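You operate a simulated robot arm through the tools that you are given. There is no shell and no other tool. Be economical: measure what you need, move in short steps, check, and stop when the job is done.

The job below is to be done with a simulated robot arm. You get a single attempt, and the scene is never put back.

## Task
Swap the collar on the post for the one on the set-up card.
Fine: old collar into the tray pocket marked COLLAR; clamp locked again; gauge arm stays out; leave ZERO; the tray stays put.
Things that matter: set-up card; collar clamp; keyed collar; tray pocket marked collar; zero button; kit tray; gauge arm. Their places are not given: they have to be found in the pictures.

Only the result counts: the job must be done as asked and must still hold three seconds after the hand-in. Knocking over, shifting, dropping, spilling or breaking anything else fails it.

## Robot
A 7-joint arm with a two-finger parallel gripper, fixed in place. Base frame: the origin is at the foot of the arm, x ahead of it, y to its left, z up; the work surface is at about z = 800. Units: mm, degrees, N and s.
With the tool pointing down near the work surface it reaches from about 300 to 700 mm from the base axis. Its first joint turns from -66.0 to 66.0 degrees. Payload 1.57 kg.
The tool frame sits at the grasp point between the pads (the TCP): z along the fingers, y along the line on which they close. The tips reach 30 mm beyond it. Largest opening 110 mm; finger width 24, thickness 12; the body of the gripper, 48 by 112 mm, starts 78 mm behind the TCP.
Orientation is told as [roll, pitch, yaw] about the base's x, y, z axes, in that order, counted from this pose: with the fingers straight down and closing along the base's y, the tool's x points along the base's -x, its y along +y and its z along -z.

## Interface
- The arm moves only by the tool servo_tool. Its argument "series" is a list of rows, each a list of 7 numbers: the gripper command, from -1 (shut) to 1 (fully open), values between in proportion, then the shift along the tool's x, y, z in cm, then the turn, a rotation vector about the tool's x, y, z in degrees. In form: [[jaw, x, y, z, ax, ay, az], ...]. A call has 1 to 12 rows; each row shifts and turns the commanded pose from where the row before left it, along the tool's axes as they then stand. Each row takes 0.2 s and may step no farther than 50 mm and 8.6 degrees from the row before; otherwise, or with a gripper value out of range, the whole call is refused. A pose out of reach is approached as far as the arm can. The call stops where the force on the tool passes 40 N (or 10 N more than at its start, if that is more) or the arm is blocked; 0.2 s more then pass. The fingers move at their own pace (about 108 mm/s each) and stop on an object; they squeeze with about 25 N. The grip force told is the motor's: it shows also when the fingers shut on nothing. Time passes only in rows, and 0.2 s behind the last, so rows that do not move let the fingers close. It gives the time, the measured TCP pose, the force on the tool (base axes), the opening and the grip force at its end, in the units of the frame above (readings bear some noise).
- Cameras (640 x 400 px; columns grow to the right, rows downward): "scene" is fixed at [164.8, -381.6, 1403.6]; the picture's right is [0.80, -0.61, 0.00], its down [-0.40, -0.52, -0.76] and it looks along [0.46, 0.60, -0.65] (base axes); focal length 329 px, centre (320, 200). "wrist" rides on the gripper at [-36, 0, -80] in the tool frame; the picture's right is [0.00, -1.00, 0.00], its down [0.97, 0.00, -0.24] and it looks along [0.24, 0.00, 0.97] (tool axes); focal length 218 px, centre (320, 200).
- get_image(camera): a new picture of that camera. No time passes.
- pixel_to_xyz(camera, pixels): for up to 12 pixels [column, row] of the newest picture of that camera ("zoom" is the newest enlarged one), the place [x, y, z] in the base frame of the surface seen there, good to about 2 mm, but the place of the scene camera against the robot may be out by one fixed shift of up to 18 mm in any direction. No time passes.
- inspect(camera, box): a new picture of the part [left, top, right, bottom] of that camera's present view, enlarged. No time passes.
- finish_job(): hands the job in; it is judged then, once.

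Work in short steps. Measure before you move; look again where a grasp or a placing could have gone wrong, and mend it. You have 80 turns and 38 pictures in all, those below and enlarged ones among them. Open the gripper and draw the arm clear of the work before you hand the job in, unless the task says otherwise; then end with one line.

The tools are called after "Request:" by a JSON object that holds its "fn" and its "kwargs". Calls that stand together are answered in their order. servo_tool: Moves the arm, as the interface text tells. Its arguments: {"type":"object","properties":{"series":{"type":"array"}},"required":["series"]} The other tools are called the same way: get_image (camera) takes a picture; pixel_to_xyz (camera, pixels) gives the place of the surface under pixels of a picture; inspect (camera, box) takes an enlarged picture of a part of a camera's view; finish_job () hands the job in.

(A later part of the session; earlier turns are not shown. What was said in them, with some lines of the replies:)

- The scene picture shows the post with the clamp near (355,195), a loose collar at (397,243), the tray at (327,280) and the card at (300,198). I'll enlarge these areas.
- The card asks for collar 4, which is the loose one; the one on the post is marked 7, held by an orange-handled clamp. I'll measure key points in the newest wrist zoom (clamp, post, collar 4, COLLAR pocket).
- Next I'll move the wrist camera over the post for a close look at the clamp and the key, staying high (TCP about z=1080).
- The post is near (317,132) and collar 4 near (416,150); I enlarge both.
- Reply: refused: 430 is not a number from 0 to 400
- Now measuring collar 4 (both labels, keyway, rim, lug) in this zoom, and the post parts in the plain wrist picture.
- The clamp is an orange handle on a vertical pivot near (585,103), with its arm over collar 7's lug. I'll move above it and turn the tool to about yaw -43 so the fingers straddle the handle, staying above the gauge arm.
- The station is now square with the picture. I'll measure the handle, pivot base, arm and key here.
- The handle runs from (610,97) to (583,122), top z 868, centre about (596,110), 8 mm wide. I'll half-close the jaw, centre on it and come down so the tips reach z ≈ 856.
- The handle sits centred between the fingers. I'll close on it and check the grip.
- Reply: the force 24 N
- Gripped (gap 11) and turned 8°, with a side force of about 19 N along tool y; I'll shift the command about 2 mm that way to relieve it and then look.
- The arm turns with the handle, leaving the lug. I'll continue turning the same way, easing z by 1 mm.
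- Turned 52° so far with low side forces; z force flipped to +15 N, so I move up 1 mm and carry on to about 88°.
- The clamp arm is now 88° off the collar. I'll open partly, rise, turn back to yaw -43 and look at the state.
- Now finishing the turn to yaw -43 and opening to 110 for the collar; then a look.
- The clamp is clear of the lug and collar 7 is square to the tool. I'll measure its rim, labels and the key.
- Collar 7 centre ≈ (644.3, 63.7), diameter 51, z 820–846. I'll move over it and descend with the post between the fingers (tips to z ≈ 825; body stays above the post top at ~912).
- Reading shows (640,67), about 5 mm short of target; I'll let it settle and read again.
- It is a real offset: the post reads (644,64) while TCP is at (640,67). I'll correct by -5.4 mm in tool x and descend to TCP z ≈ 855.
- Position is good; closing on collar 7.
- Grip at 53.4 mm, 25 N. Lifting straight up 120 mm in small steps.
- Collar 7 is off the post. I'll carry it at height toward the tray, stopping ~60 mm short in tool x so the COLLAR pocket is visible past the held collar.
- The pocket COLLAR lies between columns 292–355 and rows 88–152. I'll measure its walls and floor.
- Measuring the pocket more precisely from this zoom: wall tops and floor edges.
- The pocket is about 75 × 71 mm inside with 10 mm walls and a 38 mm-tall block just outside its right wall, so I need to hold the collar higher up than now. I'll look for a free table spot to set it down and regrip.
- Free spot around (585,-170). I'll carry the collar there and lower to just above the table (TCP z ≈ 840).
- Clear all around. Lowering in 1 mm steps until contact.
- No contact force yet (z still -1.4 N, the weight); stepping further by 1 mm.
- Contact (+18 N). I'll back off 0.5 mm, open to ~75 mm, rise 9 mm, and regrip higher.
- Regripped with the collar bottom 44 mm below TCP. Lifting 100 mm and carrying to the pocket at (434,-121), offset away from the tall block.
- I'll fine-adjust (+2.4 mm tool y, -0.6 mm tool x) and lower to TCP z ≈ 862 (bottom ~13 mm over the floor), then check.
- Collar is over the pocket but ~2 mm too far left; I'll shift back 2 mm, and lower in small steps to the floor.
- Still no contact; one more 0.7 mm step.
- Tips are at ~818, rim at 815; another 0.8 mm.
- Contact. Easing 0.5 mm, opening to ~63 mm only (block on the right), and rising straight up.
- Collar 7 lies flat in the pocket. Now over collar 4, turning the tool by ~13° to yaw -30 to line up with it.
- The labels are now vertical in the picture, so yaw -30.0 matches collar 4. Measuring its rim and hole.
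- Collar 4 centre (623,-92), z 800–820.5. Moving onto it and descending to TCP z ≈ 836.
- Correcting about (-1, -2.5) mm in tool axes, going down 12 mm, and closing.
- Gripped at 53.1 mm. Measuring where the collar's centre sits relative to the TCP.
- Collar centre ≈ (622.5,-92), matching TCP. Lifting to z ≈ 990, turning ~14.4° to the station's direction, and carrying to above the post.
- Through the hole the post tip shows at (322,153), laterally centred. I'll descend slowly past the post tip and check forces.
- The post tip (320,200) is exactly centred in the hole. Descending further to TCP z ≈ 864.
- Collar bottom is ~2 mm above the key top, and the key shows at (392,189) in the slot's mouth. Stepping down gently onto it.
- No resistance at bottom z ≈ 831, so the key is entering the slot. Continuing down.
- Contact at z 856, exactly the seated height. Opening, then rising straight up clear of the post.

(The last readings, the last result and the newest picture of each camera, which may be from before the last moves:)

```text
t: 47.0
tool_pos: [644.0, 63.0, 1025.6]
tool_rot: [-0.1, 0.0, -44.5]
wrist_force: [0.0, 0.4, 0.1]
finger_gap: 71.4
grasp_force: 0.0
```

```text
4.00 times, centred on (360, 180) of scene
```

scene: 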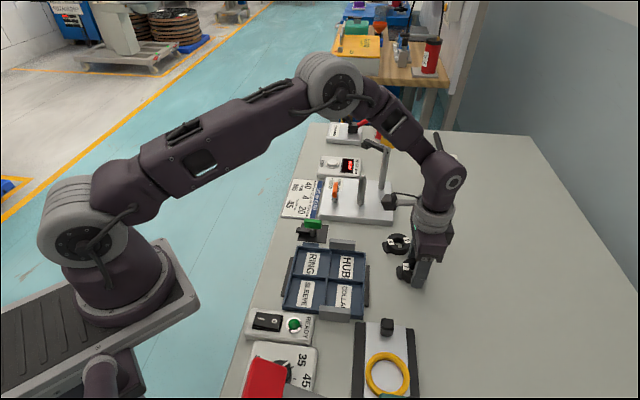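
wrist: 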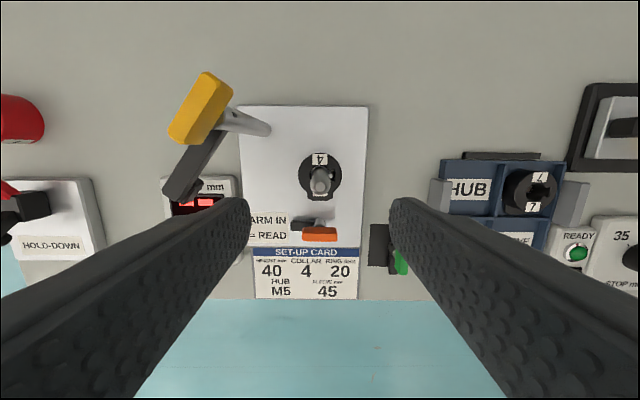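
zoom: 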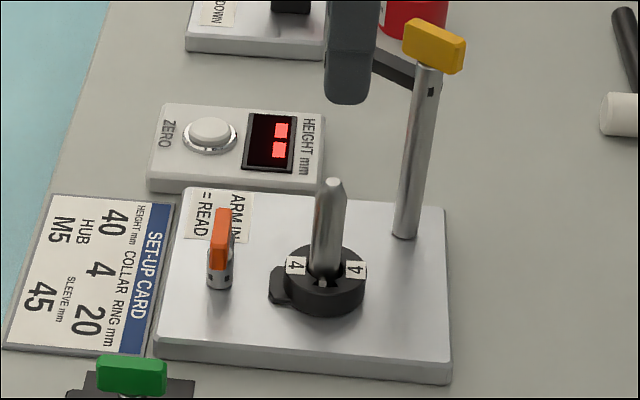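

Collar 4 is seated on the key. Now the clamp: measuring the handle's ends at (305,234) and (335,236) before regripping.

Request:
{"fn": "pixel_to_xyz", "kwargs": {"camera": "wrist", "pixels": [[304, 231], [335, 233], [320, 232], [300, 223], [537, 192], [319, 160], [303, 175], [338, 175]]}}

Request:
{"fn": "servo_tool", "kwargs": {"series": [[-0.3, 3.4, 0, 0, 0, 0, 0], [-0.3, 3.35, 0, 0, 0, 0, 0], [-0.3, 0, 0, 0, 0, 0, -8.2], [-0.3, 0, 0, 0, 0, 0, -8.2], [-0.3, 0, 0, 0, 0, 0, -8.2], [-0.3, 0, 0, 0, 0, 0, -8.2], [-0.3, 0, 0, 0, 0, 0, -8.2], [-0.3, 0, 0, 0, 0, 0, -8.2], [-0.3, 0, 0, 0, 0, 0, -8.2], [-0.3, 0, 0, 0, 0, 0, -8.2], [-0.3, 0, 0, 0, 0, 0, -8.2], [-0.3, 0, 0, 0, 0, 0, -8.2]]}}

```text
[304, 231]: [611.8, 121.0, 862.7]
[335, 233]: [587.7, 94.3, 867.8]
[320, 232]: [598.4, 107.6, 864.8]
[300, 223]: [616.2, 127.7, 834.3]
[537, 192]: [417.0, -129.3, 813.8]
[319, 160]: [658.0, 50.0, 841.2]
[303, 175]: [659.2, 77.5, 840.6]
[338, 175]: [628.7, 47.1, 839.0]
```

```text
t: 49.6
tool_pos: [596.1, 110.1, 1026.5]
tool_rot: [0.0, 0.0, 37.7]
wrist_force: [0.1, -0.3, -0.1]
finger_gap: 38.5
grasp_force: 0.0
```

Handle direction ~45°, centre ≈ (597,110). Turning the remaining 7.4° and descending to TCP z ≈ 887.

Request:
{"fn": "servo_tool", "kwargs": {"series": [[-0.3, 0, 0, 2, 0, 0, -7.4], [-0.3, 0, 0, 4.5, 0, 0, 0], [-0.3, 0, 0, 4.5, 0, 0, 0], [-0.3, 0, 0, 2.9, 0, 0, 0], [-0.3, 0, 0, 0, 0, 0, 0]]}}

Request:
{"fn": "get_image", "kwargs": {"camera": "wrist"}}

```text
t: 50.8
tool_pos: [598.8, 109.6, 886.0]
tool_rot: [0.1, 0.1, 44.9]
wrist_force: [0.3, 0.2, 1.1]
finger_gap: 38.7
grasp_force: 0.1
```

```text
6 pictures are left
```

wrist: 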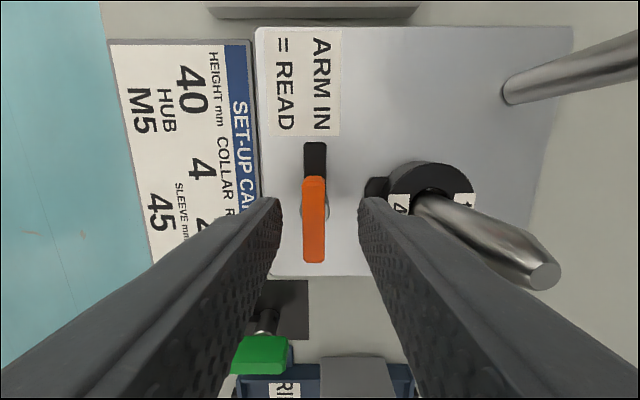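

The handle is at column 314, about 2.7 mm toward tool +y; I'll shift, then close on it.

Request:
{"fn": "servo_tool", "kwargs": {"series": [[-0.3, 0, 0.27, 0, 0, 0, 0], [-0.3, 0, 0, 0, 0, 0, 0], [-1, 0, 0, 0, 0, 0, 0], [-1, 0, 0, 0, 0, 0, 0], [-1, 0, 0, 0, 0, 0, 4]]}}

```text
t: 52.0
tool_pos: [596.4, 110.3, 885.3]
tool_rot: [-0.1, 0.0, 41.0]
wrist_force: [5.7, 4.3, -8.6]
finger_gap: 10.9
grasp_force: 28.5
```

Low forces; turning back toward the collar.

Request:
{"fn": "servo_tool", "kwargs": {"series": [[-1, 0, 0, 0, 0, 0, 8], [-1, 0, 0, 0, 0, 0, 8], [-1, 0, 0, 0, 0, 0, 8], [-1, 0, 0, 0, 0, 0, 8], [-1, 0, 0, 0, 0, 0, 8], [-1, 0, 0, 0, 0, 0, 8]]}}

```text
t: 53.4
tool_pos: [595.7, 112.1, 886.1]
tool_rot: [0.1, -0.1, -7.3]
wrist_force: [12.3, 2.4, -21.2]
finger_gap: 10.7
grasp_force: 28.6
```

Forces grew a bit (+12 N x, -21 N z), so I ease the command by 1 mm toward +x and down, then turn on.

Request:
{"fn": "servo_tool", "kwargs": {"series": [[-1, -0.1, 0, 0.1, 0, 0, 0], [-1, 0, 0, 0, 0, 0, 7], [-1, 0, 0, 0, 0, 0, 7], [-1, 0, 0, 0, 0, 0, 7]]}}

```text
t: 54.4
tool_pos: [595.8, 111.9, 886.0]
tool_rot: [0.1, -0.1, -28.1]
wrist_force: [-3.8, 3.2, 17.0]
finger_gap: 10.8
grasp_force: 28.3
```

Request:
{"fn": "servo_tool", "kwargs": {"series": [[-1, 0, 0, -0.05, 0, 0, 6], [-1, 0, 0, 0, 0, 0, 6], [-1, 0, 0, 0, 0, 0, 3]]}}

Request:
{"fn": "get_image", "kwargs": {"camera": "wrist"}}

```text
t: 55.2
tool_pos: [595.4, 111.5, 886.4]
tool_rot: [0.0, 0.0, -43.1]
wrist_force: [-4.0, 4.2, 12.6]
finger_gap: 11.2
grasp_force: 28.2
```

```text
5 pictures are left
```

wrist: 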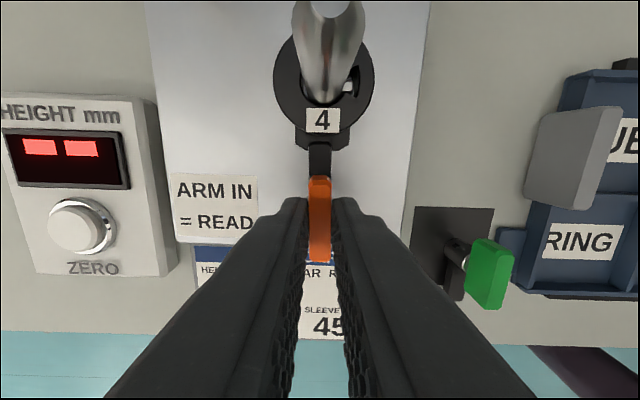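

The arm is back over the lug. I'll turn 2° more to match the station's ~-45° direction, then check for a stop.

Request:
{"fn": "servo_tool", "kwargs": {"series": [[-1, 0, 0, 0, 0, 0, 2], [-1, 0, 0, 0, 0, 0, 0]]}}

```text
t: 55.8
tool_pos: [596.0, 112.0, 886.2]
tool_rot: [0.1, 0.1, -45.1]
wrist_force: [-3.4, 4.5, 15.4]
finger_gap: 10.9
grasp_force: 28.4
```

Good. Releasing partly, rising straight up, and inspecting from above.

Request:
{"fn": "servo_tool", "kwargs": {"series": [[-0.4, 0, 0, 0, 0, 0, 0], [-0.4, 0, 0, 0, 0, 0, 0], [-0.4, 0, 0, -4, 0, 0, 0], [-0.4, 0, 0, -5, 0, 0, 0], [-0.4, 0, 0, -5, 0, 0, 0], [0.5, 0, 0, -3, 0, 0, 0], [1, 0, 0, 0, 0, 0, 0]]}}

Request:
{"fn": "get_image", "kwargs": {"camera": "wrist"}}

Request:
{"fn": "inspect", "kwargs": {"camera": "wrist", "box": [240, 90, 400, 190]}}

```text
t: 57.4
tool_pos: [595.2, 112.9, 1056.6]
tool_rot: [0.0, 0.0, -45.0]
wrist_force: [-0.2, 0.2, -0.7]
finger_gap: 109.9
grasp_force: 0.2
```

```text
4 pictures are left
```

wrist: 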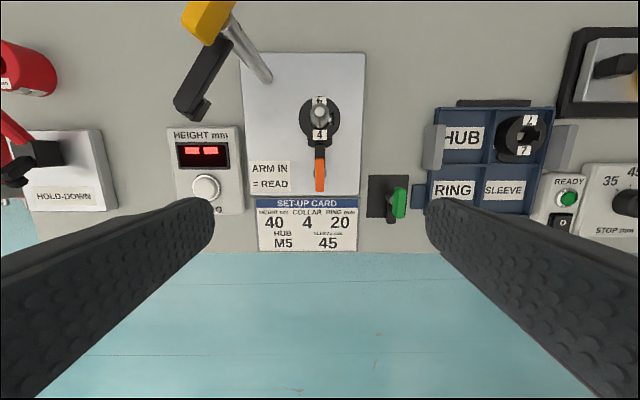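

```text
4.00 times, centred on (320, 140) of wrist
```

zoom: 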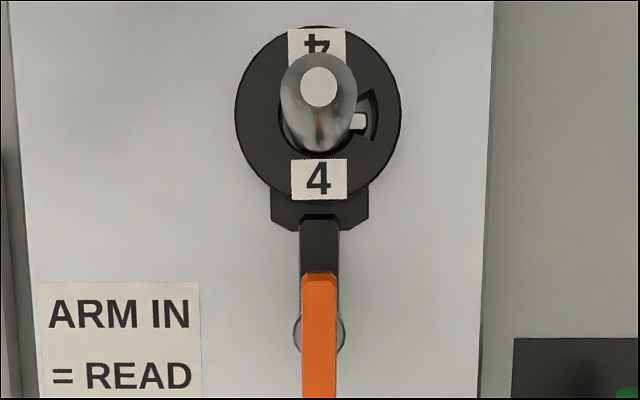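

Collar 4 is keyed and locked, collar 7 is in its pocket, and the gauge arm, ZERO and tray look undisturbed. I'll draw the arm up and back, with a final scene check.

Request:
{"fn": "servo_tool", "kwargs": {"series": [[1, 0, 0, -4, 0, 0, 0], [1, 0, 0, -4, 0, 0, 0], [1, 3, -3, 0, 0, 0, 0], [1, 3, -3, 0, 0, 0, 0], [1, 3, -3, 0, 0, 0, 0], [1, 0, 0, 0, 0, 0, 0]]}}

Request:
{"fn": "get_image", "kwargs": {"camera": "scene"}}

```text
t: 58.8
tool_pos: [469.3, 111.2, 1133.7]
tool_rot: [0.0, 0.0, -45.0]
wrist_force: [0.5, 0.5, 0.4]
finger_gap: 109.9
grasp_force: 0.0
```

```text
2 pictures are left
```

scene: 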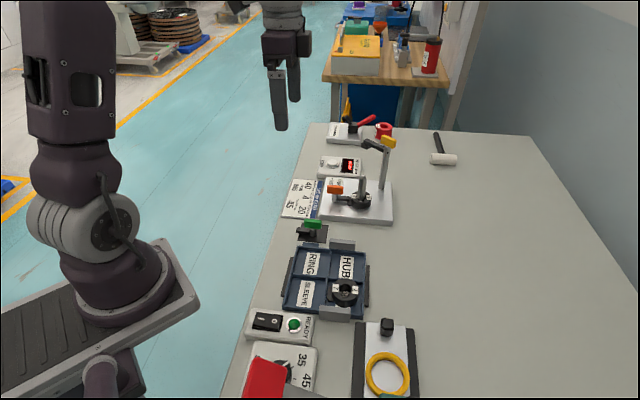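

Everything is in place and the arm is clear; handing in.

Request:
{"fn": "finish_job", "kwargs": {}}

```text
The job is handed in.
```

I swapped the collars: collar 4 from the set-up card is on the post, seated on the key with the clamp locked again. Old collar 7 is in the COLLAR pocket, the gauge arm stayed out, I left ZERO alone, and the tray looks unmoved in the last picture.
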